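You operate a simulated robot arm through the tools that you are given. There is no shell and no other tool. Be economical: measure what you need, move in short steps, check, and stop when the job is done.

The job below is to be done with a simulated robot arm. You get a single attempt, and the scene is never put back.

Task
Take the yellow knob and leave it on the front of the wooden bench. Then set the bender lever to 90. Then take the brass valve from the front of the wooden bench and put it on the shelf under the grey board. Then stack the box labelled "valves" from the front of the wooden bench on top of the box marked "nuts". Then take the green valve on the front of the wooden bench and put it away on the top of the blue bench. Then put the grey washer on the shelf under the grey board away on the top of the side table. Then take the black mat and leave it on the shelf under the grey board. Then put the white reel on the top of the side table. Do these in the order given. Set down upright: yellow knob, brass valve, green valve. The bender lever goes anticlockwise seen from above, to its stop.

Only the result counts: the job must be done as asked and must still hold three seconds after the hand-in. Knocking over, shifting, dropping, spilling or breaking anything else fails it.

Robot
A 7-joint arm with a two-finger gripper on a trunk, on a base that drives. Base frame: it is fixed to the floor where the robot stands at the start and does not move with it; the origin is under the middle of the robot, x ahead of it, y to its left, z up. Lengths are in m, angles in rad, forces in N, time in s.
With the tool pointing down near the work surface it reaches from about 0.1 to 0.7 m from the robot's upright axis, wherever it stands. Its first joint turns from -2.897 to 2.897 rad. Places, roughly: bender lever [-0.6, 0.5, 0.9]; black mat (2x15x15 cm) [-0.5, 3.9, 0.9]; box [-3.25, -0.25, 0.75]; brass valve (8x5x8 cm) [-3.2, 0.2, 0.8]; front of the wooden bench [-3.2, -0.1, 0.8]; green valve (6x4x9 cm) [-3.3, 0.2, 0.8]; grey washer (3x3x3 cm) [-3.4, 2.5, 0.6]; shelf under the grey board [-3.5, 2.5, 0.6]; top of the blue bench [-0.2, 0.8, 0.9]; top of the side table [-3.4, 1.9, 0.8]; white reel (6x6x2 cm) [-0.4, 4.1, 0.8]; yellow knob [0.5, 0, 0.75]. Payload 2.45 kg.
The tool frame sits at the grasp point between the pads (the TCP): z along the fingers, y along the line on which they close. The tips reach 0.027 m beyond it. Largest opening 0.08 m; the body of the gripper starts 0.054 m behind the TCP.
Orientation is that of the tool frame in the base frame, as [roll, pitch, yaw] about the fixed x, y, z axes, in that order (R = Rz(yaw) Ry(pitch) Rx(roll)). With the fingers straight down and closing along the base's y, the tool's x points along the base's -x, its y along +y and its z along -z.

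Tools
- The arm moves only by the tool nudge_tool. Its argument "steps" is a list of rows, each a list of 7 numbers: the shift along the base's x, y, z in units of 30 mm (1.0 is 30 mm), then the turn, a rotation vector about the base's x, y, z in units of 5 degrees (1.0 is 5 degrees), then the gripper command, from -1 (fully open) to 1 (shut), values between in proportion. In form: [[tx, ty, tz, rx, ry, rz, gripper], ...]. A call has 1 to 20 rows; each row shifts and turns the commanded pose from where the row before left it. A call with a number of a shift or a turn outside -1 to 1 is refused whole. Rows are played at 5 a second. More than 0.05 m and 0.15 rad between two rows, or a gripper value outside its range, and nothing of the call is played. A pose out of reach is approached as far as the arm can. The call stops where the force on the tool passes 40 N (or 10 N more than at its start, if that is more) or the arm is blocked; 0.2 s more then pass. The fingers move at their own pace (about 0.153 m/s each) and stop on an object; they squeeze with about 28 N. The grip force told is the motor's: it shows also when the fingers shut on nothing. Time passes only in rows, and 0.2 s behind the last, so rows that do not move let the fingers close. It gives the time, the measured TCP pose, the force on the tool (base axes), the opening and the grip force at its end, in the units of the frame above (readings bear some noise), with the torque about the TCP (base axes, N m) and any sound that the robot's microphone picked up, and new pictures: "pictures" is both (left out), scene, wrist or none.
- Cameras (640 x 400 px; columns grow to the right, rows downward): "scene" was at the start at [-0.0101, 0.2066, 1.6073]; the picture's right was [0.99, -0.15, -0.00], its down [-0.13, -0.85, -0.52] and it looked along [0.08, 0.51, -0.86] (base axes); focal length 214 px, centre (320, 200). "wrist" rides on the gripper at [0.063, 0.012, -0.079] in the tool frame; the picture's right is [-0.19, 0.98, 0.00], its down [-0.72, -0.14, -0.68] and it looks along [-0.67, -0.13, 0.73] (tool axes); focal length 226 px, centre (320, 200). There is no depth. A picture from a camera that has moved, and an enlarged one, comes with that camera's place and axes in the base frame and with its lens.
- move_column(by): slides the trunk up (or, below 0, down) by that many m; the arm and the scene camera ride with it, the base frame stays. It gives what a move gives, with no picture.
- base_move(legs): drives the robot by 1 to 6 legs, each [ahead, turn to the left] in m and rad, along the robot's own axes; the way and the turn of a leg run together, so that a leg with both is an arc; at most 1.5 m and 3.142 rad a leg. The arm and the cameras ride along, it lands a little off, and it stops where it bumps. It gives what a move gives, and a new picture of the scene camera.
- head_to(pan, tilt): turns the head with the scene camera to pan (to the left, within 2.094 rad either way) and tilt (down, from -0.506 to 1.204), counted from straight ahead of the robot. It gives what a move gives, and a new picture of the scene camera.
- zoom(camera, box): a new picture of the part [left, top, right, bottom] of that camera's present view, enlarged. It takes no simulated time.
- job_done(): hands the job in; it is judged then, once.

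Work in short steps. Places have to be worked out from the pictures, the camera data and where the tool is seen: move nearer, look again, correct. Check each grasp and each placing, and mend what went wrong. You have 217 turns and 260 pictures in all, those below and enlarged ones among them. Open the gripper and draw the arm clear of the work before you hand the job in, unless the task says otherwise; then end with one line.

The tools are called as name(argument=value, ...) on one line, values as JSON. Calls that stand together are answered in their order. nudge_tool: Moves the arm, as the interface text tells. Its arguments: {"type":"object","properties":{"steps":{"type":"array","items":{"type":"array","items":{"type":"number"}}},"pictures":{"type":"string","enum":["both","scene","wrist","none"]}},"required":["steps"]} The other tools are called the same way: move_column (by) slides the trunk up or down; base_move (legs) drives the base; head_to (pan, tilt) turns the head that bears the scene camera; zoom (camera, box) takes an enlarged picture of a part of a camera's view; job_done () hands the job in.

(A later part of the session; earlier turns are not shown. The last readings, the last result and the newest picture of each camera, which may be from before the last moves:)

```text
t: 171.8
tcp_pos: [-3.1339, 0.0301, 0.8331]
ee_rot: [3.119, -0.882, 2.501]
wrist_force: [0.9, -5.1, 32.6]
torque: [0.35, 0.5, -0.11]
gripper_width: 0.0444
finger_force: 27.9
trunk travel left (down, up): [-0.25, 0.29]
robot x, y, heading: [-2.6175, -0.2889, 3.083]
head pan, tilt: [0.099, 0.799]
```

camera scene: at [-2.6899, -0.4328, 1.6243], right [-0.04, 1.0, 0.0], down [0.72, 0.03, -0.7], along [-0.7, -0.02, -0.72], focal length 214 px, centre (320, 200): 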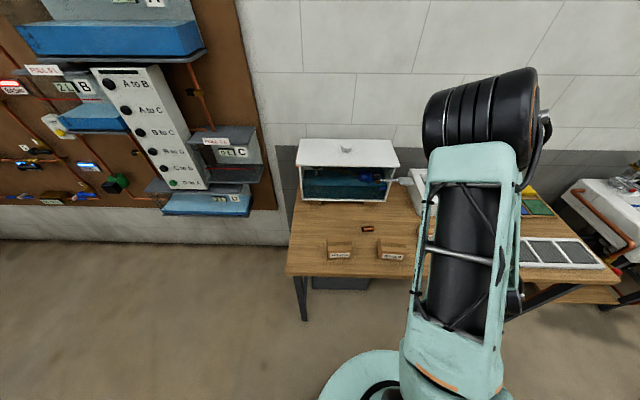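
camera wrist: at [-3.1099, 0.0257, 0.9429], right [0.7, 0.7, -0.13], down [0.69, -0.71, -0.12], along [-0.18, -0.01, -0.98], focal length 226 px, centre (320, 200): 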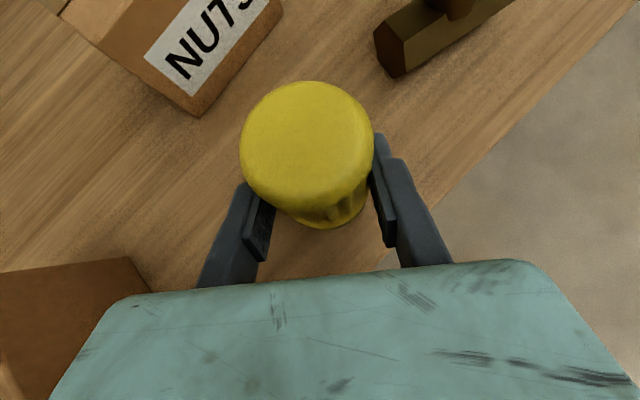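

Contact. Relieve slightly, then open and check.

nudge_tool(steps=[[0, 0, 0.12, 0, 0, 0, 1], [0, 0, 0, 0, 0, 0, -1], [0, 0, 0, 0, 0, 0, -1], [0, 0, 0, 0, 0, 0, -1]], pictures="wrist")

```text
t: 172.8
tcp_pos: [-3.133, 0.0284, 0.8312]
ee_rot: [3.119, -0.873, 2.505]
wrist_force: [-0.3, -0.2, -0.1]
torque: [-0.02, -0.01, -0.01]
gripper_width: 0.0798
finger_force: 0.0
trunk travel left (down, up): [-0.25, 0.29]
robot x, y, heading: [-2.6184, -0.2886, 3.074]
head pan, tilt: [0.099, 0.799]
camera wrist: at [-3.1092, 0.0253, 0.931], right [0.7, 0.7, -0.13], down [0.7, -0.71, -0.12], along [-0.18, -0.01, -0.98], focal length 226 px, centre (320, 200)
```

wrist: 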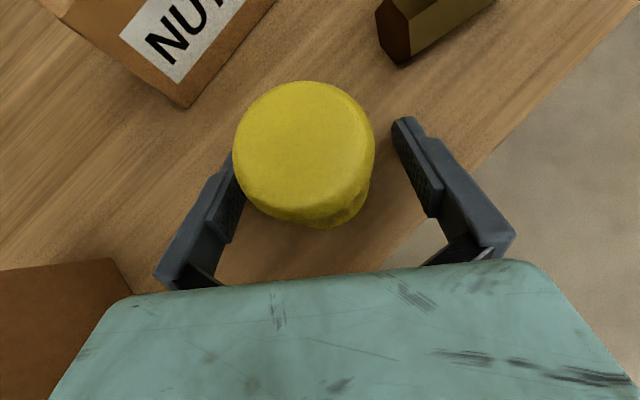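

Knob stands free. Centre the fingers slightly and retreat along the tool axis.

nudge_tool(steps=[[-0.1, -0.13, 0, 0, 0, 0, -1], [0.6, -0.46, 0.64, 0, 0, 0, -1], [0.6, -0.46, 0.64, 0, 0, 0, -1], [0.6, -0.46, 0.64, 0, 0, 0, -1], [0.6, -0.2, 0.9, 0, 0, 0, -1], [0.6, -0.2, 0.9, 0, 0, 0, -1], [0.6, -0.1, 0.9, 0, 0, 0, -1], [0.6, 0, 0.9, 0, 0, 0, -1]], pictures="wrist")

```text
t: 174.6
tcp_pos: [-3.0079, -0.0294, 0.9999]
ee_rot: [3.119, -0.875, 2.505]
wrist_force: [-0.6, 0.0, 0.0]
torque: [-0.01, 0.05, 0.02]
gripper_width: 0.0804
finger_force: 0.0
trunk travel left (down, up): [-0.25, 0.29]
robot x, y, heading: [-2.6201, -0.2884, 3.077]
head pan, tilt: [0.099, 0.799]
camera wrist: at [-2.9847, -0.0325, 1.0981], right [0.7, 0.7, -0.13], down [0.69, -0.71, -0.12], along [-0.18, -0.01, -0.98], focal length 226 px, centre (320, 200)
```

wrist: 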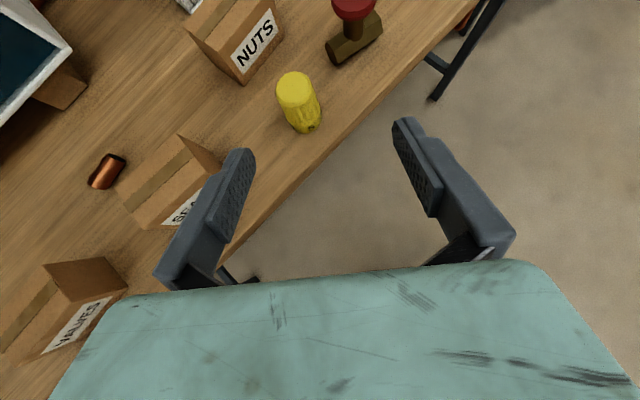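

Knob is placed upright. Next the bender lever: straighten the tool, back off, and drive to the -x end of the blue bench.

nudge_tool(steps=[[0.3, 0, 0.6, -0.591, -0.806, 0, -1], [0.3, 0, 0.6, -0.591, -0.806, 0, -1], [0.3, 0, 0.6, -0.591, -0.806, 0, -1], [0.3, 0, 0.6, -0.591, -0.806, 0, -1], [0.3, 0, 0.6, -0.591, -0.806, 0, -1], [0, 0, 0, -0.591, -0.806, 0, -1], [0, 0, 0, -0.591, -0.806, 0, -1], [0, 0, 0, -0.591, -0.806, 0, -1], [0, 0, 0, -0.591, -0.806, 0, -1], [0, 0, 0, -0.591, -0.806, 0, -1]], pictures="none")

base_move(legs=[[-0.5, 0], [0, -2.4], [1.1, 0], [0, -0.677]])

```text
t: 176.8
tcp_pos: [-2.9678, -0.0273, 1.086]
ee_rot: [3.116, -0.001, 2.503]
wrist_force: [-0.3, -0.6, -0.3]
torque: [-0.01, 0.0, -0.02]
gripper_width: 0.08
finger_force: 0.0
out of reach, approached as far as the arm can: row 1
trunk travel left (down, up): [-0.25, 0.29]
robot x, y, heading: [-2.6192, -0.2898, 3.076]
head pan, tilt: [0.099, 0.799]
```

```text
t: 192.7
tcp_pos: [-0.9166, 0.1289, 1.0869]
ee_rot: [3.115, -0.001, -0.564]
wrist_force: [-0.6, 0.3, 0.2]
torque: [-0.01, -0.03, -0.01]
gripper_width: 0.0801
finger_force: 0.1
trunk travel left (down, up): [-0.25, 0.29]
robot x, y, heading: [-1.2819, 0.3615, 0.003]
head pan, tilt: [0.099, 0.799]
camera scene: at [-1.2242, 0.5106, 1.6243], right [0.11, -0.99, 0.0], down [-0.71, -0.08, -0.7], along [0.69, 0.07, -0.72], focal length 214 px, centre (320, 200)
```

scene: 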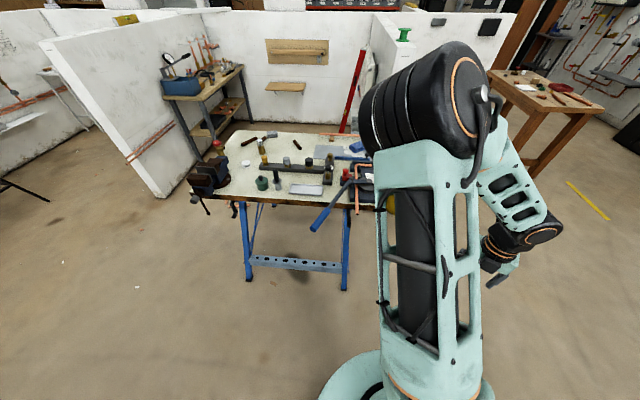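

zoom(camera="scene", box=[240, 130, 400, 230])

```text
4.00 times, centred on (320, 180) of scene
camera zoom: at [-1.2242, 0.5106, 1.6243], right [0.11, -0.99, 0.0], down [-0.71, -0.08, -0.7], along [0.69, 0.07, -0.72], focal length 858 px, centre (320, 280)
```

zoom: 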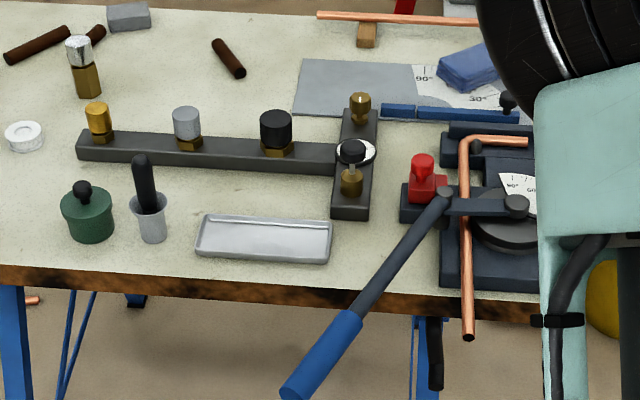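

I see the bender: pivot near (-0.34, 0.34), handle sticking out towards me to about (-0.68, 0.58). Anticlockwise means the handle swings towards -y. Move nearer and look again from a clearer angle.

base_move(legs=[[0.25, 0.1]])

head_to(pan=-0.25, tilt=0.95)

```text
t: 194.5
tcp_pos: [-0.6425, 0.1774, 1.0877]
ee_rot: [3.115, 0.0, -0.47]
wrist_force: [0.1, 0.5, -0.5]
torque: [-0.01, -0.02, -0.01]
gripper_width: 0.08
finger_force: 0.1
trunk travel left (down, up): [-0.25, 0.29]
robot x, y, heading: [-1.0271, 0.3762, 0.101]
head pan, tilt: [0.099, 0.799]
camera scene: at [-0.9834, 0.5295, 1.6242], right [0.2, -0.98, 0.0], down [-0.7, -0.14, -0.7], along [0.68, 0.14, -0.72], focal length 214 px, centre (320, 200)
```

scene: 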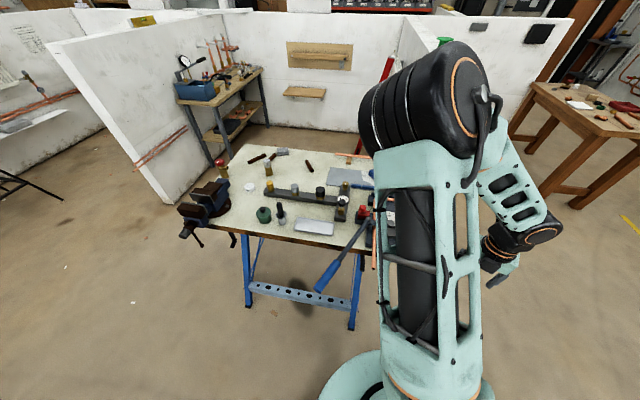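

```text
t: 195.4
tcp_pos: [-0.6431, 0.1773, 1.0868]
ee_rot: [3.116, -0.001, -0.468]
wrist_force: [-0.7, 0.7, -0.5]
torque: [-0.02, -0.03, -0.04]
gripper_width: 0.0798
finger_force: 0.2
trunk travel left (down, up): [-0.25, 0.29]
robot x, y, heading: [-1.0288, 0.3762, 0.101]
head pan, tilt: [-0.25, 0.949]
camera scene: at [-0.9913, 0.5027, 1.6128], right [-0.15, -0.99, 0.0], down [-0.8, 0.12, -0.58], along [0.58, -0.09, -0.81], focal length 214 px, centre (320, 200)
```

scene: 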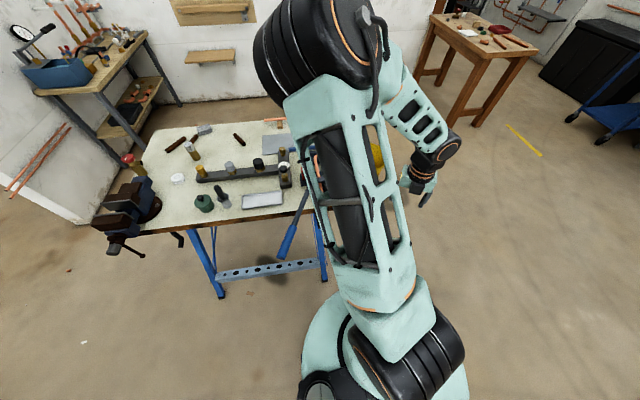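

Triangulating: pivot ≈(-0.43, 0.36), handle end ≈(-0.72, 0.59), all at z≈0.95. I'll go over the handle with closed fingers to its +y side.

head_to(pan=0.5, tilt=0.9)

nudge_tool(steps=[[0, 0, 0.8, 0, 0, 0, 1], [0, 0, 0.8, 0, 0, 0, 1], [0, 1, 0, 0, 0, 0, 1], [0, 1, 0, 0, 0, 0, 1], [0, 1, 0, 0, 0, 0, 1], [0, 1, 0, 0, 0, 0, 1], [0, 1, 0, 0, 0, 0, 1], [0, 1, 0, 0, 0, 0, 1], [0, 1, 0, 0, 0, 0, 1], [0, 1, 0, 0, 0, 0, 1], [0, 1, 0, 0, 0, 0, 1], [0, 1, 0, 0, 0, 0, 1], [0, 1, 0, 0, 0, 0, 1], [0, 1, 0, 0, 0, 0, 1], [0, 1, 0, 0, 0, 0, 1], [0.2, 1, 0, 0, 0, 0, 1]])

```text
t: 196.5
tcp_pos: [-0.6421, 0.1771, 1.0871]
ee_rot: [3.115, -0.002, -0.471]
wrist_force: [0.2, 1.2, 0.3]
torque: [0.0, 0.01, -0.01]
gripper_width: 0.0803
finger_force: 0.2
trunk travel left (down, up): [-0.25, 0.29]
robot x, y, heading: [-1.0275, 0.3768, 0.103]
head pan, tilt: [0.499, 0.901]
camera scene: at [-1.0009, 0.556, 1.6164], right [0.56, -0.83, 0.0], down [-0.65, -0.44, -0.62], along [0.51, 0.35, -0.78], focal length 214 px, centre (320, 200)
```

scene: 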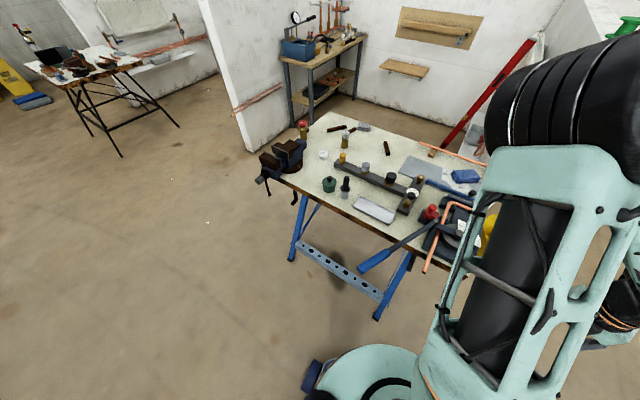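

```text
t: 199.9
tcp_pos: [-0.6363, 0.5996, 1.1334]
ee_rot: [3.115, -0.001, -0.469]
wrist_force: [-0.9, -0.3, 0.1]
torque: [-0.03, 0.02, 0.01]
gripper_width: 0.0001
finger_force: 28.0
trunk travel left (down, up): [-0.25, 0.29]
robot x, y, heading: [-1.0294, 0.3777, 0.099]
head pan, tilt: [0.499, 0.901]
camera scene: at [-1.001, 0.5567, 1.6163], right [0.56, -0.83, 0.0], down [-0.65, -0.44, -0.62], along [0.51, 0.35, -0.78], focal length 214 px, centre (320, 200)
camera wrist: at [-0.5831, 0.5619, 1.2135], right [-0.62, -0.79, 0.03], down [-0.57, 0.47, 0.68], along [-0.54, 0.4, -0.74], focal length 226 px, centre (320, 200)
```

scene: 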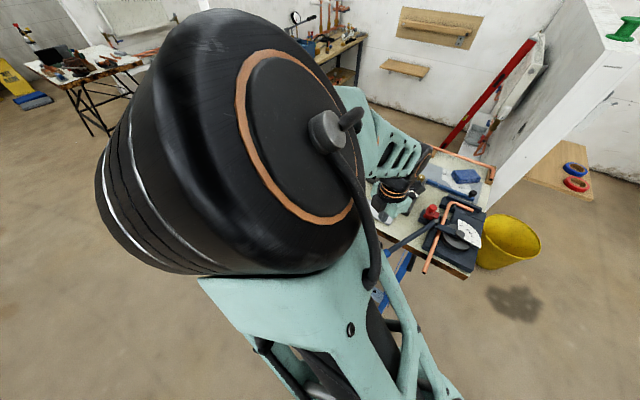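
wrist: 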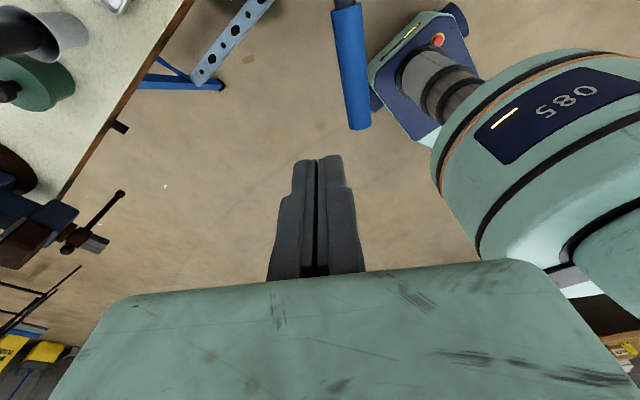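

The handle is seen where expected. Shift 3 cm further +y and go down beside it.

nudge_tool(steps=[[0, 1, 0, 0, 0, 0, 1], [0, 0, -0.9, 0, 0, 0, 1], [0, 0, -0.9, 0, 0, 0, 1], [0, 0, -0.9, 0, 0, 0, 1], [0, 0, -0.9, 0, 0, 0, 1], [0, 0, -0.9, 0, 0, 0, 1], [0, 0, -0.9, 0, 0, 0, 1], [0, 0, -0.9, 0, 0, 0, 1]], pictures="wrist")

```text
t: 201.7
tcp_pos: [-0.6368, 0.6256, 0.9457]
ee_rot: [3.117, -0.001, -0.471]
wrist_force: [-0.1, 0.3, -0.6]
torque: [0.0, 0.02, -0.05]
gripper_width: 0.0
finger_force: 27.9
trunk travel left (down, up): [-0.25, 0.29]
robot x, y, heading: [-1.0265, 0.3764, 0.106]
head pan, tilt: [0.499, 0.901]
camera wrist: at [-0.5832, 0.587, 1.0257], right [-0.62, -0.79, 0.03], down [-0.57, 0.47, 0.68], along [-0.54, 0.4, -0.74], focal length 226 px, centre (320, 200)
```

wrist: 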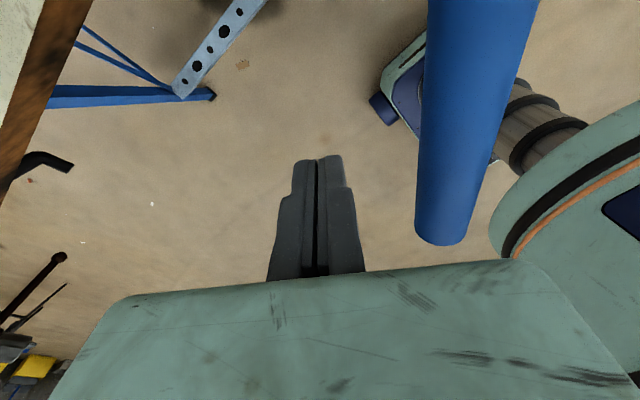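

Beside the handle now. Push along the arc about the pivot, first half.

nudge_tool(steps=[[-0.724, -0.607, 0, 0, 0, 0, 1], [-0.668, -0.668, 0, 0, 0, 0, 1], [-0.607, -0.724, 0, 0, 0, 0, 1], [-0.542, -0.774, 0, 0, 0, 0, 1], [-0.4725, -0.818, 0, 0, 0, 0, 1], [-0.399, -0.856, 0, 0, 0, 0, 1], [-0.323, -0.888, 0, 0, 0, 0, 1], [-0.245, -0.913, 0, 0, 0, 0, 1], [-0.164, -0.931, 0, 0, 0, 0, 1], [-0.082, -0.941, 0, 0, 0, 0, 1]])

```text
t: 203.9
tcp_pos: [-0.7134, 0.3982, 0.9325]
ee_rot: [3.114, -0.001, -0.472]
wrist_force: [0.6, 0.2, 0.2]
torque: [0.05, 0.01, -0.01]
gripper_width: 0.0
finger_force: 27.8
out of reach, approached as far as the arm can: row 6, 7, 8, 9, 10
trunk travel left (down, up): [-0.25, 0.29]
robot x, y, heading: [-1.0303, 0.3764, 0.102]
head pan, tilt: [0.499, 0.901]
camera scene: at [-1.0007, 0.5558, 1.6164], right [0.56, -0.83, 0.0], down [-0.65, -0.44, -0.62], along [0.51, 0.35, -0.78], focal length 214 px, centre (320, 200)
camera wrist: at [-0.6605, 0.3593, 1.0123], right [-0.62, -0.79, 0.03], down [-0.57, 0.47, 0.68], along [-0.55, 0.4, -0.73], focal length 226 px, centre (320, 200)
```

scene: 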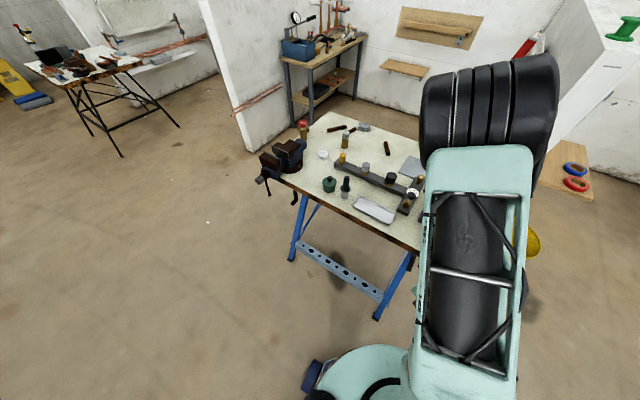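
wrist: 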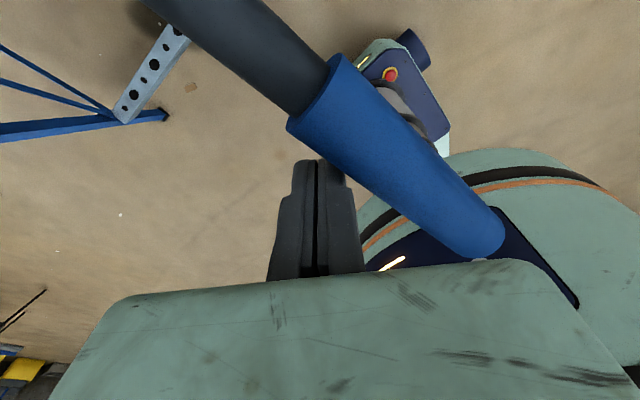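

The arm met its inner reach limit but the lever moved. Continue on a slightly smaller radius.

nudge_tool(steps=[[0.6, -0.8, 0, 0, 0, 0, 1], [0.6, -0.8, 0, 0, 0, 0, 1], [0.43, -0.8, 0, 0, 0, 0, 1], [0.21, -0.78, 0, 0, 0, 0, 1], [0.22, -0.78, 0, 0, 0, 0, 1], [0.35, -0.76, 0, 0, 0, 0, 1], [0.35, -0.76, 0, 0, 0, 0, 1], [0.48, -0.675, 0, 0, 0, 0, 1], [0.48, -0.675, 0, 0, 0, 0, 1], [0.58, -0.58, 0, 0, 0, 0, 1], [0.58, -0.58, 0, 0, 0, 0, 1]])

```text
t: 206.3
tcp_pos: [-0.5675, 0.1574, 0.9323]
ee_rot: [3.115, -0.003, -0.469]
wrist_force: [-0.4, 0.0, -0.6]
torque: [-0.01, -0.01, 0.0]
gripper_width: 0.0002
finger_force: 29.3
trunk travel left (down, up): [-0.25, 0.29]
robot x, y, heading: [-1.0281, 0.3777, 0.099]
head pan, tilt: [0.499, 0.901]
camera scene: at [-1.0006, 0.5559, 1.6164], right [0.56, -0.83, 0.0], down [-0.65, -0.44, -0.62], along [0.51, 0.35, -0.78], focal length 214 px, centre (320, 200)
camera wrist: at [-0.5143, 0.1204, 1.0115], right [-0.62, -0.79, 0.03], down [-0.57, 0.47, 0.68], along [-0.54, 0.4, -0.74], focal length 226 px, centre (320, 200)
```

scene: 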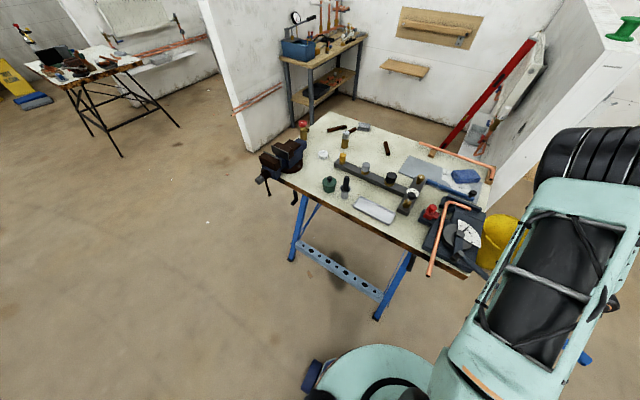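
wrist: 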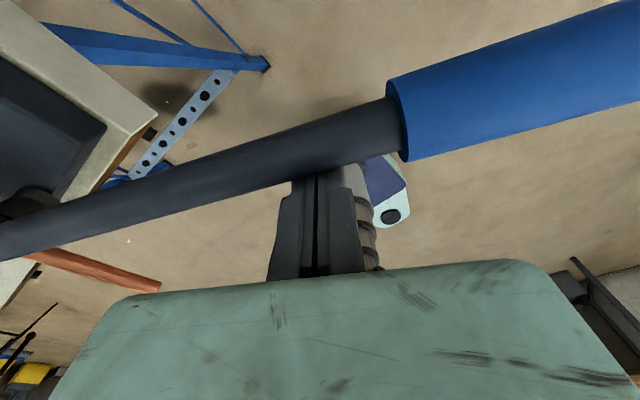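

No stop felt yet, but the lever looks to have swung ~90°. Check the dial.

zoom(camera="scene", box=[400, 180, 560, 280])

```text
4.00 times, centred on (480, 230) of scene
camera zoom: at [-1.0006, 0.5559, 1.6164], right [0.56, -0.83, 0.0], down [-0.65, -0.44, -0.62], along [0.51, 0.35, -0.78], focal length 858 px, centre (-320, 80)
```

zoom: 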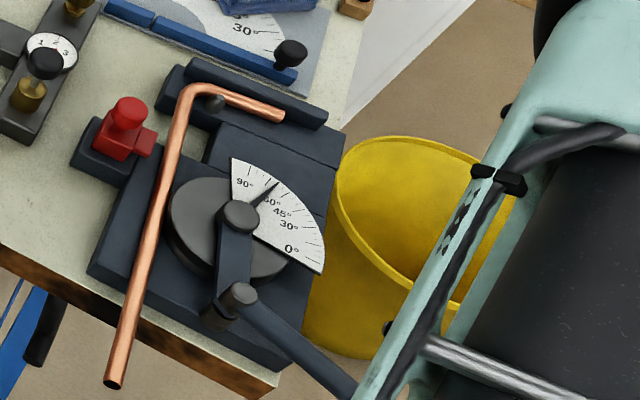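

The pointer shows about 62°. Continue the arc until the stop.

nudge_tool(steps=[[0.73, -0.53, 0, 0, 0, 0, 1], [0.78, -0.45, 0, 0, 0, 0, 1], [0.83, -0.37, 0, 0, 0, 0, 1], [0.86, -0.28, 0, 0, 0, 0, 1], [0.885, -0.19, 0, 0, 0, 0, 1], [0.9, -0.095, 0, 0, 0, 0, 1], [0.9, 0, 0, 0, 0, 0, 1], [0.9, 0.09, 0, 0, 0, 0, 1]], pictures="none")

zoom(camera="scene", box=[400, 180, 560, 280])

```text
t: 207.6
tcp_pos: [-0.4475, 0.1013, 0.9291]
ee_rot: [3.114, 0.017, -0.475]
wrist_force: [-10.4, 0.7, 3.2]
torque: [0.04, -0.07, 0.07]
gripper_width: 0.0003
finger_force: 29.6
trunk travel left (down, up): [-0.25, 0.29]
robot x, y, heading: [-1.03, 0.3765, 0.104]
head pan, tilt: [0.499, 0.901]
stopped in row 6: the force on the tool passed its limit at 54 N (the readings are from after the stop); the commanded pose is now the measured one
```

```text
4.00 times, centred on (480, 230) of scene
camera zoom: at [-1.0016, 0.5557, 1.6164], right [0.56, -0.83, 0.0], down [-0.65, -0.44, -0.62], along [0.51, 0.35, -0.78], focal length 858 px, centre (-320, 80)
```

zoom: 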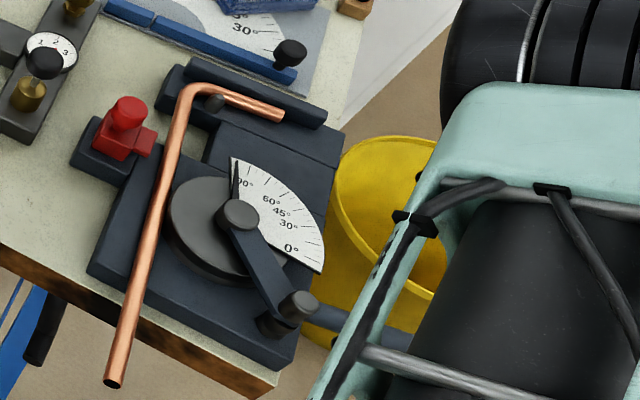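

Pointer is on 90 at its stop. Back the finger off and lift, then return to the wooden bench.

nudge_tool(steps=[[-0.8, 0.3, 0, 0, 0, 0, 1], [-0.8, 0.3, 0, 0, 0, 0, 1], [-0.3, 0, 0.9, 0, 0, 0, 1], [-0.3, 0, 0.9, 0, 0, 0, 1], [-0.3, 0, 0.9, 0, 0, 0, 1], [-0.3, -0.2, 0.9, 0, 0, 0, -1], [-0.3, -0.2, 0.9, 0, 0, 0, -1], [0, -0.2, 0.9, 0, 0, 0, -1]], pictures="none")

zoom(camera="scene", box=[400, 180, 560, 280])

```text
t: 209.4
tcp_pos: [-0.5391, 0.1009, 1.0925]
ee_rot: [3.113, 0.014, -0.474]
wrist_force: [-0.4, 0.5, 0.4]
torque: [-0.01, -0.01, 0.03]
gripper_width: 0.0801
finger_force: 0.0
trunk travel left (down, up): [-0.25, 0.29]
robot x, y, heading: [-1.0292, 0.3774, 0.101]
head pan, tilt: [0.499, 0.901]
```

```text
4.00 times, centred on (480, 230) of scene
camera zoom: at [-1.0012, 0.556, 1.6164], right [0.56, -0.83, 0.0], down [-0.65, -0.44, -0.62], along [0.51, 0.35, -0.78], focal length 858 px, centre (-320, 80)
```

zoom: 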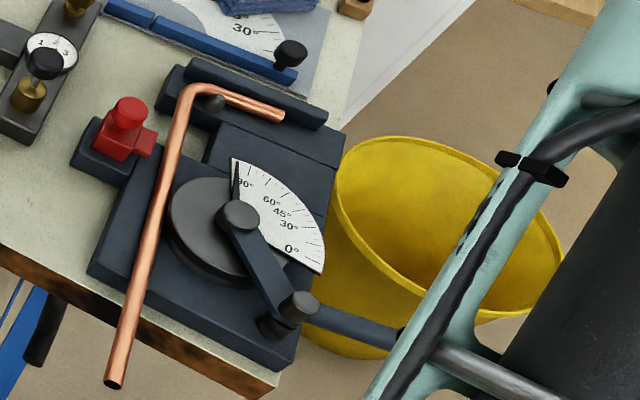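

Lever holds at 90. Drive back to the wooden bench for the brass valve.

base_move(legs=[[-0.45, 0], [0, -2.725], [0.85, 0], [0, -0.517], [0.4, 0]])

head_to(pan=-0.3, tilt=0.75)

```text
t: 226.7
tcp_pos: [-3.103, 0.3686, 1.0915]
ee_rot: [3.115, 0.016, 2.492]
wrist_force: [1.0, 0.2, 0.5]
torque: [0.01, -0.03, 0.04]
gripper_width: 0.0801
finger_force: 0.1
trunk travel left (down, up): [-0.25, 0.29]
robot x, y, heading: [-2.6687, 0.0114, 3.063]
head pan, tilt: [0.499, 0.901]
camera scene: at [-2.7295, -0.1615, 1.6163], right [-0.41, 0.91, 0.0], down [0.71, 0.32, -0.62], along [-0.57, -0.26, -0.78], focal length 214 px, centre (320, 200)
```

scene: 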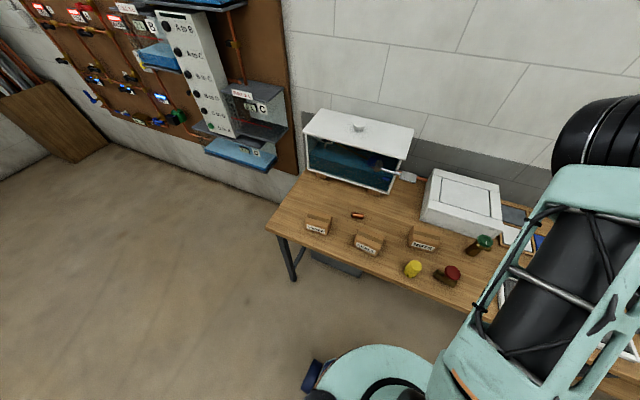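

```text
t: 227.8
tcp_pos: [-3.1036, 0.3696, 1.0922]
ee_rot: [3.114, 0.014, 2.493]
wrist_force: [-0.5, 0.2, 0.5]
torque: [0.05, -0.01, 0.03]
gripper_width: 0.08
finger_force: 0.0
trunk travel left (down, up): [-0.25, 0.29]
robot x, y, heading: [-2.6672, 0.0113, 3.07]
head pan, tilt: [-0.3, 0.75]
camera scene: at [-2.7371, -0.1002, 1.6282], right [0.37, 0.93, 0.0], down [0.64, -0.25, -0.73], along [-0.68, 0.27, -0.68], focal length 214 px, centre (320, 200)
```

scene: 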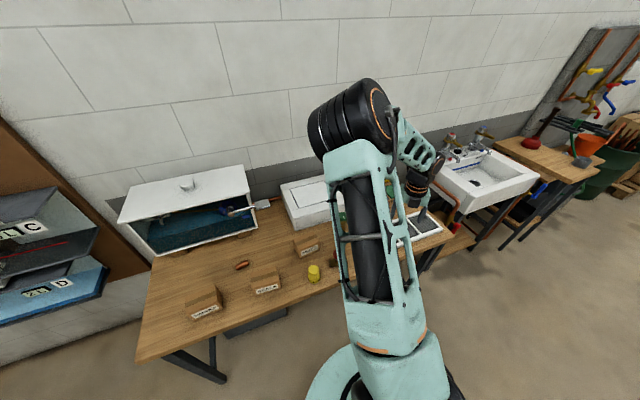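

Move the tool over the brass valve to view it with the wrist camera.

nudge_tool(steps=[[0, -0.9, 0, 0, 0, 0, -1], [0, -0.9, 0, 0, 0, 0, -1], [0, -0.9, 0, 0, 0, 0, -1], [0, -0.9, 0, 0, 0, 0, -1], [-0.7, -0.9, 0, 0, 0, 0, -1], [-0.7, -0.5, -0.5, 0, 0, 0, -1]], pictures="wrist")

```text
t: 229.2
tcp_pos: [-3.1457, 0.2199, 1.0792]
ee_rot: [3.114, 0.016, 2.492]
wrist_force: [-0.3, -0.7, 0.2]
torque: [0.04, 0.01, 0.02]
gripper_width: 0.0803
finger_force: 0.0
trunk travel left (down, up): [-0.25, 0.29]
robot x, y, heading: [-2.6655, 0.0097, 3.068]
head pan, tilt: [-0.3, 0.75]
camera wrist: at [-3.1894, 0.2672, 1.1563], right [0.75, 0.66, 0.03], down [0.47, -0.56, 0.69], along [0.47, -0.5, -0.72], focal length 226 px, centre (320, 200)
```

wrist: 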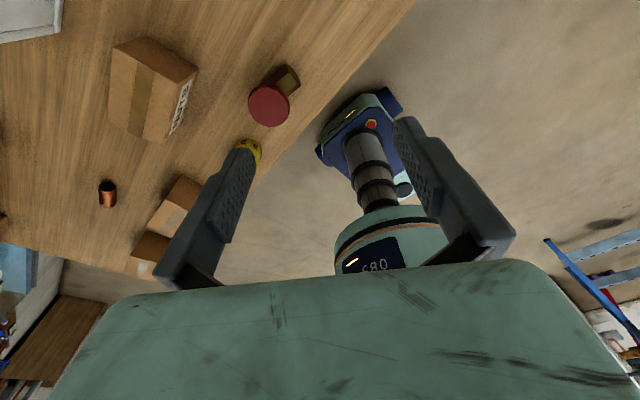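

Brass valve's red wheel at about (-3.16, 0.155). Descend above it for a closer look.

nudge_tool(steps=[[-0.2, -0.7, -0.7, 0, 0, 0, -1], [-0.2, -0.7, -0.7, 0, 0, 0, -1], [0, -0.7, -0.8, 0, 0, 0, -1], [0, 0, -0.9, 0, 0, 0, -1]], pictures="wrist")

```text
t: 230.2
tcp_pos: [-3.157, 0.1566, 0.9865]
ee_rot: [3.115, 0.015, 2.493]
wrist_force: [-0.4, 0.1, -0.2]
torque: [-0.01, 0.0, 0.02]
gripper_width: 0.08
finger_force: 0.0
trunk travel left (down, up): [-0.25, 0.29]
robot x, y, heading: [-2.6675, 0.0116, 3.065]
head pan, tilt: [-0.3, 0.75]
camera wrist: at [-3.2016, 0.2035, 1.0639], right [0.75, 0.66, 0.03], down [0.47, -0.56, 0.69], along [0.47, -0.5, -0.73], focal length 226 px, centre (320, 200)
```

wrist: 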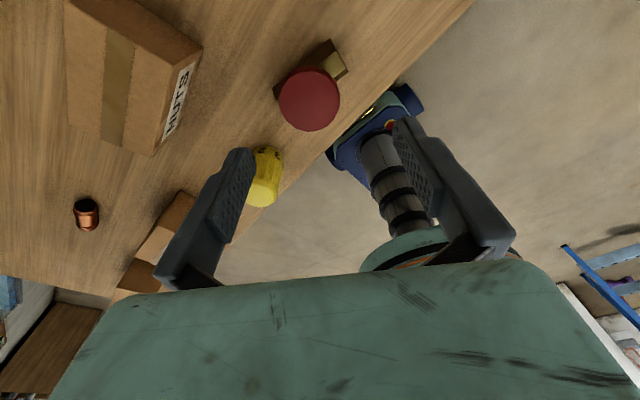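

Wheel centre at (-3.161, 0.153), top z 0.878. Descend so the pads meet the wheel rim and close.

nudge_tool(steps=[[-0.04, -0.03, -0.9, 0, 0, 0, -1], [-0.04, -0.03, -0.9, 0, 0, 0, -1], [-0.04, -0.03, -0.9, 0, 0, 0, -1], [-0.04, -0.03, -0.9, 0, 0, 0, -1], [0, 0, -0.4, 0, 0, 0, -1], [0, 0, 0, 0, 0, 0, 1], [0, 0, 0, 0, 0, 0, 1], [0, 0, 0, 0, 0, 0, 1]], pictures="wrist")

```text
t: 231.1
tcp_pos: [-3.1644, 0.1493, 0.9014]
ee_rot: [3.13, 0.011, 2.494]
wrist_force: [4.2, -2.7, 24.3]
torque: [-0.31, -0.1, -0.06]
gripper_width: 0.071
finger_force: 0.0
trunk travel left (down, up): [-0.25, 0.29]
robot x, y, heading: [-2.6665, 0.0132, 3.071]
head pan, tilt: [-0.3, 0.75]
stopped in row 4: the force on the tool passed its limit at 65 N (the readings are from after the stop); the commanded pose is now the measured one
camera wrist: at [-3.2072, 0.1975, 0.9803], right [0.75, 0.67, 0.01], down [0.48, -0.55, 0.69], along [0.47, -0.51, -0.73], focal length 226 px, centre (320, 200)
```

wrist: 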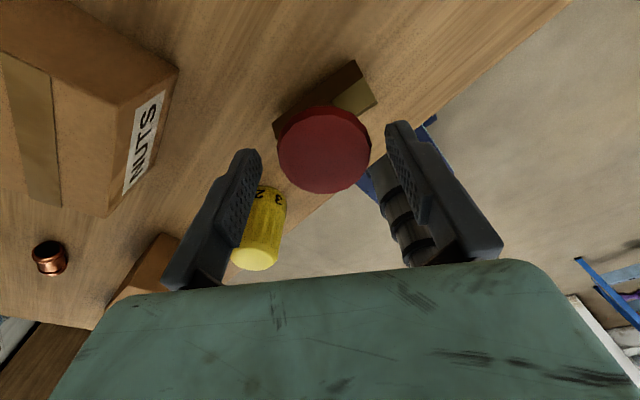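

Unexpected contact at TCP z 0.90. Inspect the wrist view before trying again.

nudge_tool(steps=[[0, 0, 0.3, 0, 0, 0, -1], [0, 0, 0, 0, 0, 0, -1]], pictures="wrist")

zoom(camera="wrist", box=[160, 80, 480, 280])

head_to(pan=0.2, tilt=0.8)

```text
t: 231.7
tcp_pos: [-3.164, 0.1502, 0.9072]
ee_rot: [3.127, 0.014, 2.492]
wrist_force: [-0.2, 0.3, 0.0]
torque: [0.03, 0.01, 0.02]
gripper_width: 0.0797
finger_force: 0.1
trunk travel left (down, up): [-0.25, 0.29]
robot x, y, heading: [-2.6708, 0.0127, 3.066]
head pan, tilt: [-0.3, 0.75]
camera wrist: at [-3.208, 0.197, 0.9864], right [0.75, 0.67, 0.02], down [0.47, -0.55, 0.69], along [0.47, -0.5, -0.73], focal length 226 px, centre (320, 200)
```

wrist: 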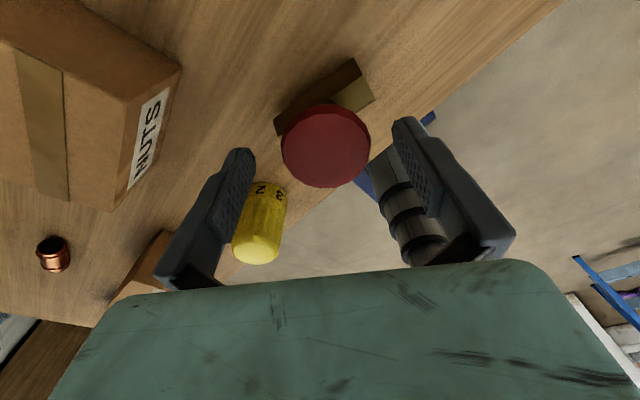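

```text
2.00 times, centred on (320, 180) of wrist
camera zoom: at [-3.208, 0.197, 0.9864], right [0.75, 0.67, 0.02], down [0.47, -0.55, 0.69], along [0.47, -0.5, -0.73], focal length 452 px, centre (320, 240)
```

zoom: 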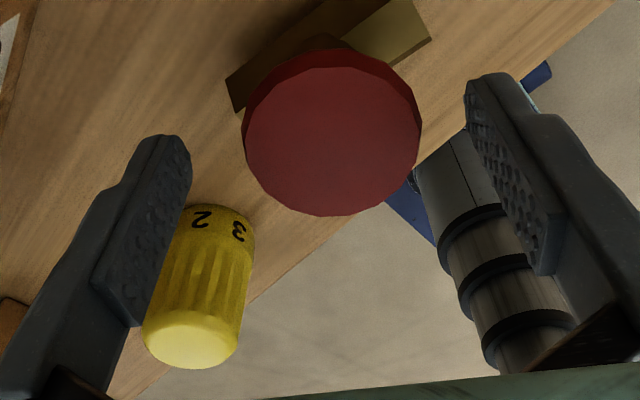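

```text
t: 232.6
tcp_pos: [-3.1645, 0.1503, 0.9072]
ee_rot: [3.127, 0.011, 2.494]
wrist_force: [-0.7, -0.3, 0.4]
torque: [-0.01, 0.01, -0.03]
gripper_width: 0.0797
finger_force: 0.0
trunk travel left (down, up): [-0.25, 0.29]
robot x, y, heading: [-2.6681, 0.0106, 3.068]
head pan, tilt: [0.201, 0.799]
camera scene: at [-2.7403, -0.1407, 1.6243], right [-0.12, 0.99, 0.0], down [0.71, 0.09, -0.7], along [-0.69, -0.09, -0.72], focal length 214 px, centre (320, 200)
```

scene: 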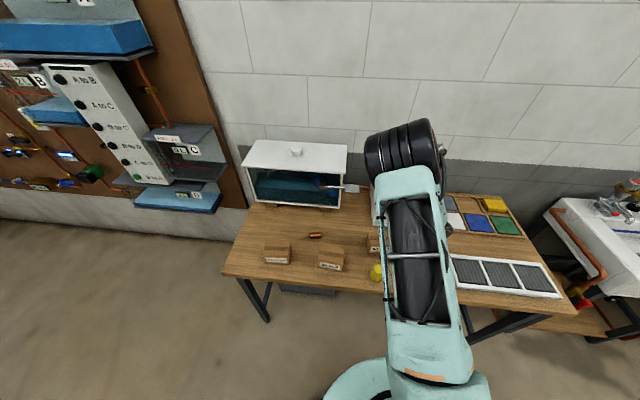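

The wheel sits well between the fingers with clearance. I retry the descent slowly to see where contact arises.

nudge_tool(steps=[[0.1, 0.1, -0.2, 0, 0, 0, -1], [0, 0, -0.2, 0, 0, 0, -1], [0, 0, -0.2, 0, 0, 0, -1]], pictures="none")

```text
t: 233.4
tcp_pos: [-3.1624, 0.1528, 0.8911]
ee_rot: [3.126, 0.012, 2.496]
wrist_force: [-0.1, -0.2, 1.4]
torque: [0.0, -0.02, -0.02]
gripper_width: 0.0801
finger_force: 0.1
trunk travel left (down, up): [-0.25, 0.29]
robot x, y, heading: [-2.6695, 0.0112, 3.064]
head pan, tilt: [0.201, 0.799]
```

No contact now; continue.

nudge_tool(steps=[[0, 0, -0.25, 0, 0, 0, -1], [0, 0, -0.25, 0, 0, 0, -1], [0, 0, -0.25, 0, 0, 0, -1]], pictures="wrist")

```text
t: 234.2
tcp_pos: [-3.1612, 0.1533, 0.8676]
ee_rot: [3.126, 0.01, 2.494]
wrist_force: [-0.2, -0.1, -0.7]
torque: [0.01, 0.01, 0.0]
gripper_width: 0.0798
finger_force: 0.1
trunk travel left (down, up): [-0.25, 0.29]
robot x, y, heading: [-2.6712, 0.0109, 3.068]
head pan, tilt: [0.201, 0.799]
camera wrist: at [-3.2051, 0.2007, 0.9461], right [0.75, 0.67, 0.02], down [0.47, -0.55, 0.69], along [0.47, -0.5, -0.73], focal length 226 px, centre (320, 200)
```

wrist: 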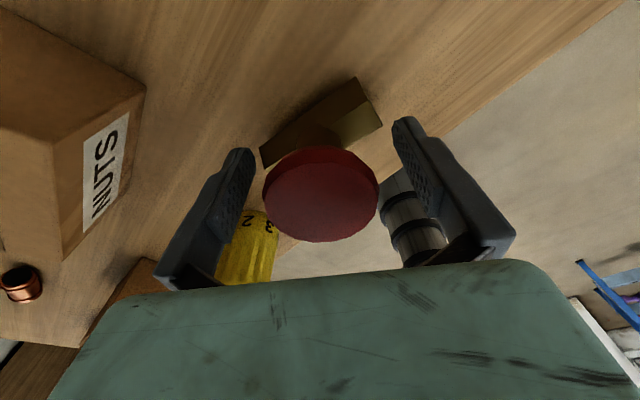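

Wheel is centred between the pads. Close.

nudge_tool(steps=[[0, 0, 0, 0, 0, 0, 1], [0, 0, 0, 0, 0, 0, 1], [0, 0, 0, 0, 0, 0, 1], [0, 0, 0.3, 0, 0, 0, 1], [0, 0, 0.4, 0, 0, 0, 1], [0, 0, 0.5, 0, 0, 0, 1]], pictures="wrist")

```text
t: 235.6
tcp_pos: [-3.1611, 0.1506, 0.9028]
ee_rot: [3.127, 0.012, 2.494]
wrist_force: [0.9, -0.4, -3.0]
torque: [0.0, 0.05, -0.03]
gripper_width: 0.0772
finger_force: 28.1
trunk travel left (down, up): [-0.25, 0.29]
robot x, y, heading: [-2.6715, 0.0089, 3.064]
head pan, tilt: [0.201, 0.799]
camera wrist: at [-3.2053, 0.1985, 0.9827], right [0.75, 0.67, 0.02], down [0.47, -0.55, 0.69], along [0.47, -0.5, -0.73], focal length 226 px, centre (320, 200)
```

wrist: 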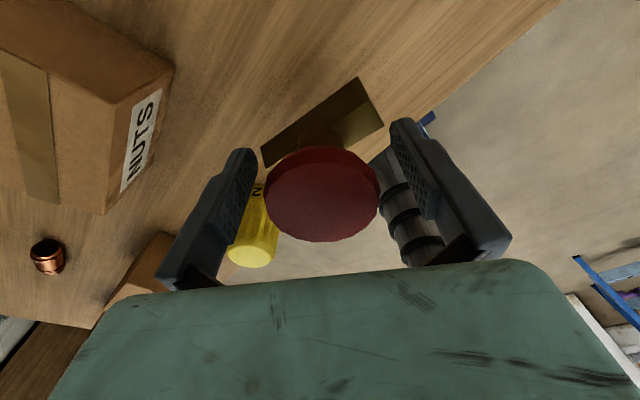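

It gripped at 77 mm, i.e. across its long side—too near the full opening. I set it back, turn the hand 90° and regrip across the 5 cm side.

nudge_tool(steps=[[0, 0, -0.5, 0, 0, 0, 1], [0, 0, -0.4, 0, 0, 0, 1], [0, 0, -0.25, 0, 0, 0, 1], [0, 0, 0, 0, 0, 0, -1], [0, 0, 0, 0, 0, 0, -1], [0, 0, 0.3, 0, 0, 0, -1], [0, 0, 0.5, 0, 0, 0, -1], [0, 0, 0.8, 0, 0, 0, -1], [0, 0, 0.8, 0, 0, 0, -1]], pictures="wrist")

```text
t: 237.6
tcp_pos: [-3.1616, 0.1539, 0.9435]
ee_rot: [3.128, 0.012, 2.495]
wrist_force: [-0.2, 0.1, -0.4]
torque: [-0.01, -0.03, -0.02]
gripper_width: 0.0799
finger_force: 0.2
trunk travel left (down, up): [-0.25, 0.29]
robot x, y, heading: [-2.6685, 0.0091, 3.061]
head pan, tilt: [0.201, 0.799]
camera wrist: at [-3.2054, 0.2016, 1.0214], right [0.75, 0.67, 0.02], down [0.47, -0.55, 0.69], along [0.47, -0.5, -0.73], focal length 226 px, centre (320, 200)
```

wrist: 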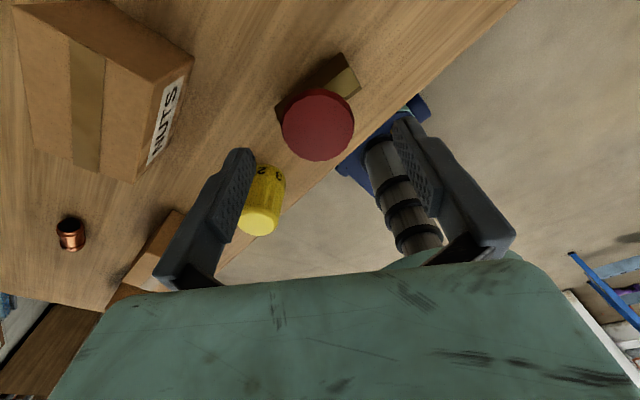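

The body axis lies roughly along y; turn the hand -60° so it closes along x, then look.

nudge_tool(steps=[[0, 0, 0, 0, 0, -1, -1], [0, 0, 0, 0, 0, -1, -1], [0, 0, 0, 0, 0, -1, -1], [0, 0, 0, 0, 0, -1, -1], [0, 0, 0, 0, 0, -1, -1], [0, 0, 0, 0, 0, -1, -1], [0, 0, 0, 0, 0, -1, -1], [0, 0, 0, 0, 0, -1, -1], [0, 0, 0, 0, 0, -1, -1], [0, 0, 0, 0, 0, -1, -1], [0, 0, 0, 0, 0, -1, -1], [0, 0, 0, 0, 0, -1, -1]], pictures="wrist")

```text
t: 240.2
tcp_pos: [-3.1612, 0.1524, 0.9416]
ee_rot: [3.126, 0.011, 1.445]
wrist_force: [0.4, -0.6, 0.5]
torque: [0.03, -0.03, 0.04]
gripper_width: 0.08
finger_force: 0.1
trunk travel left (down, up): [-0.25, 0.29]
robot x, y, heading: [-2.6749, 0.0121, 3.068]
head pan, tilt: [0.201, 0.799]
camera wrist: at [-3.1412, 0.2141, 1.0208], right [0.95, -0.31, 0.02], down [-0.24, -0.68, 0.69], along [-0.2, -0.66, -0.73], focal length 226 px, centre (320, 200)
```

wrist: 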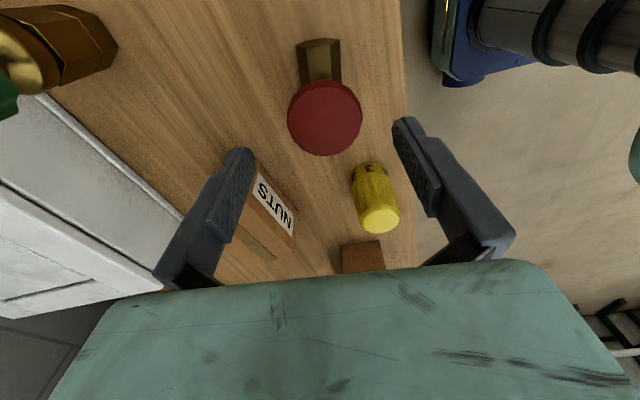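

Aligned with the body. Descend and grip.

nudge_tool(steps=[[0, 0, -0.5, 0, 0, 0, -1], [0, 0, -0.4, 0, 0, 0, -1], [0, 0, -0.4, 0, 0, 0, -1], [0, 0, -0.4, 0, 0, 0, -1], [0, 0, -0.4, 0, 0, 0, -1], [0, 0, -0.4, 0, 0, 0, -1], [0, 0, 0, 0, 0, 0, 1], [0, 0, 0, 0, 0, 0, 1], [0, 0, 0, 0, 0, 0, 1], [0, 0, 0.3, 0, 0, 0, 1], [0, 0, 0.4, 0, 0, 0, 1]], pictures="wrist")

```text
t: 242.6
tcp_pos: [-3.1612, 0.1546, 0.8874]
ee_rot: [3.126, 0.012, 1.448]
wrist_force: [-0.7, 0.0, -3.6]
torque: [0.0, 0.0, -0.05]
gripper_width: 0.0502
finger_force: 27.3
trunk travel left (down, up): [-0.25, 0.29]
robot x, y, heading: [-2.668, 0.0094, 3.064]
head pan, tilt: [0.201, 0.799]
camera wrist: at [-3.1407, 0.2152, 0.9665], right [0.95, -0.31, 0.02], down [-0.24, -0.69, 0.69], along [-0.2, -0.66, -0.73], focal length 226 px, centre (320, 200)
```

wrist: 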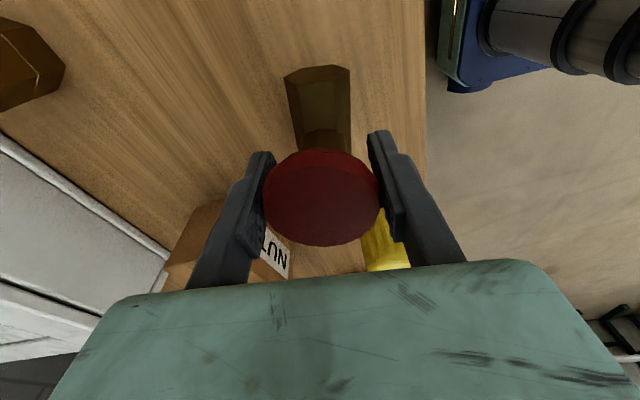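

Held at 50 mm. Lift, back away and drive along to the grey board.

nudge_tool(steps=[[0, 0, 0.9, 0, 0, 0, 1], [0, 0, 0.9, 0, 0, 0, 1], [0, 0, 0.9, 0, 0, 0, 1], [0, 0, 0.9, 0, 0, 0, 1], [0, 0, 0.9, 0, 0, 0, 1], [0.9, 0, 0.5, 0, 0, 0, 1], [0.9, 0, 0, 0, 0, 0, 1], [0.9, 0, 0, 0, 0, 0, 1]], pictures="none")

base_move(legs=[[-0.25, 0], [0, -1.49], [1.2, 0], [1.0, 0], [0, 1.57]])

head_to(pan=-0.1, tilt=0.7)

```text
t: 244.4
tcp_pos: [-3.0764, 0.1518, 1.0374]
ee_rot: [3.126, 0.011, 1.447]
wrist_force: [0.0, 0.5, -4.1]
torque: [0.0, -0.04, -0.02]
gripper_width: 0.0499
finger_force: 27.5
trunk travel left (down, up): [-0.25, 0.29]
robot x, y, heading: [-2.6699, 0.0099, 3.067]
head pan, tilt: [0.201, 0.799]
```

```text
t: 264.3
tcp_pos: [-2.8973, 2.2588, 1.0377]
ee_rot: [3.125, 0.012, 1.563]
wrist_force: [-0.1, -1.2, -4.0]
torque: [0.03, 0.0, 0.0]
gripper_width: 0.0496
finger_force: 28.0
trunk travel left (down, up): [-0.25, 0.29]
robot x, y, heading: [-2.4778, 2.1656, -3.104]
head pan, tilt: [0.201, 0.799]
camera scene: at [-2.5287, 2.0073, 1.6242], right [-0.24, 0.97, 0.0], down [0.7, 0.17, -0.7], along [-0.68, -0.17, -0.72], focal length 214 px, centre (320, 200)
```

scene: 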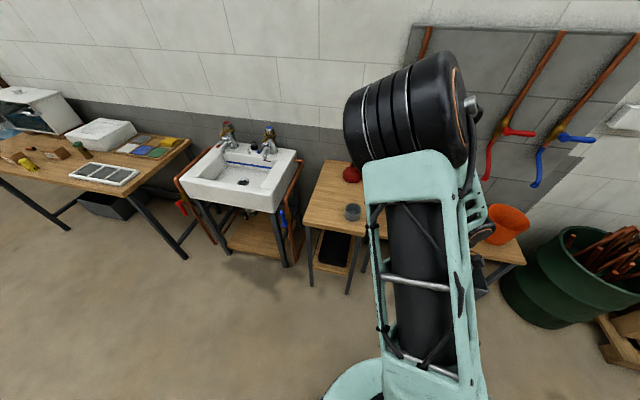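

```text
t: 265.1
tcp_pos: [-2.898, 2.2586, 1.0371]
ee_rot: [3.126, 0.012, 1.561]
wrist_force: [-0.1, 0.5, -2.7]
torque: [0.02, -0.05, 0.0]
gripper_width: 0.0493
finger_force: 27.9
trunk travel left (down, up): [-0.25, 0.29]
robot x, y, heading: [-2.4779, 2.1643, -3.102]
head pan, tilt: [-0.099, 0.7]
camera scene: at [-2.5352, 2.0316, 1.6325], right [0.06, 1.0, 0.0], down [0.64, -0.04, -0.76], along [-0.76, 0.04, -0.64], focal length 214 px, centre (320, 200)
```

scene: 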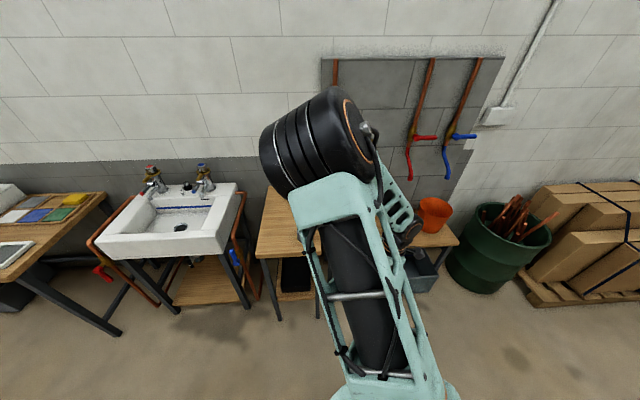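

The arm blocks the view; I turn the base right a bit and look back left at the shelf.

base_move(legs=[[0, -0.7]])

head_to(pan=0.45, tilt=0.75)

```text
t: 267.4
tcp_pos: [-2.7354, 2.5113, 1.037]
ee_rot: [3.127, 0.012, 0.853]
wrist_force: [-0.2, -0.4, -2.7]
torque: [0.04, -0.03, -0.03]
gripper_width: 0.0493
finger_force: 27.8
trunk travel left (down, up): [-0.25, 0.29]
robot x, y, heading: [-2.4718, 2.1642, 2.475]
head pan, tilt: [-0.099, 0.7]
camera scene: at [-2.6081, 2.1029, 1.6325], right [0.69, 0.72, 0.0], down [0.46, -0.45, -0.76], along [-0.55, 0.53, -0.64], focal length 214 px, centre (320, 200)
```

scene: 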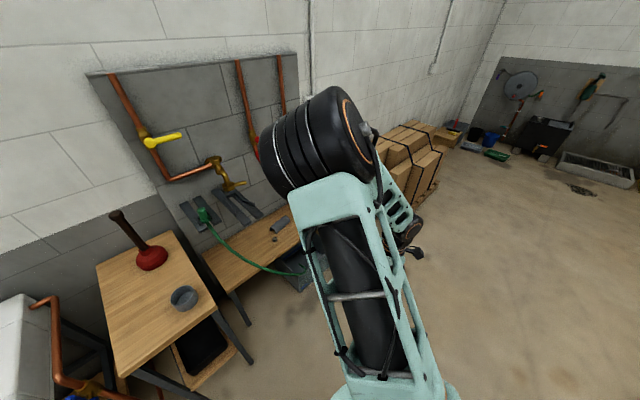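

```text
t: 268.4
tcp_pos: [-2.7354, 2.5107, 1.0367]
ee_rot: [3.124, 0.011, 0.856]
wrist_force: [-0.2, -0.3, -2.5]
torque: [0.03, 0.02, 0.01]
gripper_width: 0.0492
finger_force: 27.4
trunk travel left (down, up): [-0.25, 0.29]
robot x, y, heading: [-2.4763, 2.1658, 2.473]
head pan, tilt: [0.45, 0.75]
camera scene: at [-2.6279, 2.0618, 1.6282], right [0.22, 0.98, 0.0], down [0.67, -0.15, -0.73], along [-0.71, 0.16, -0.68], focal length 214 px, centre (320, 200)
```

scene: 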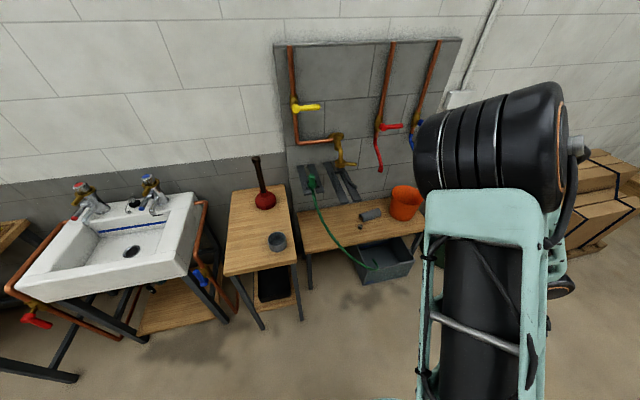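

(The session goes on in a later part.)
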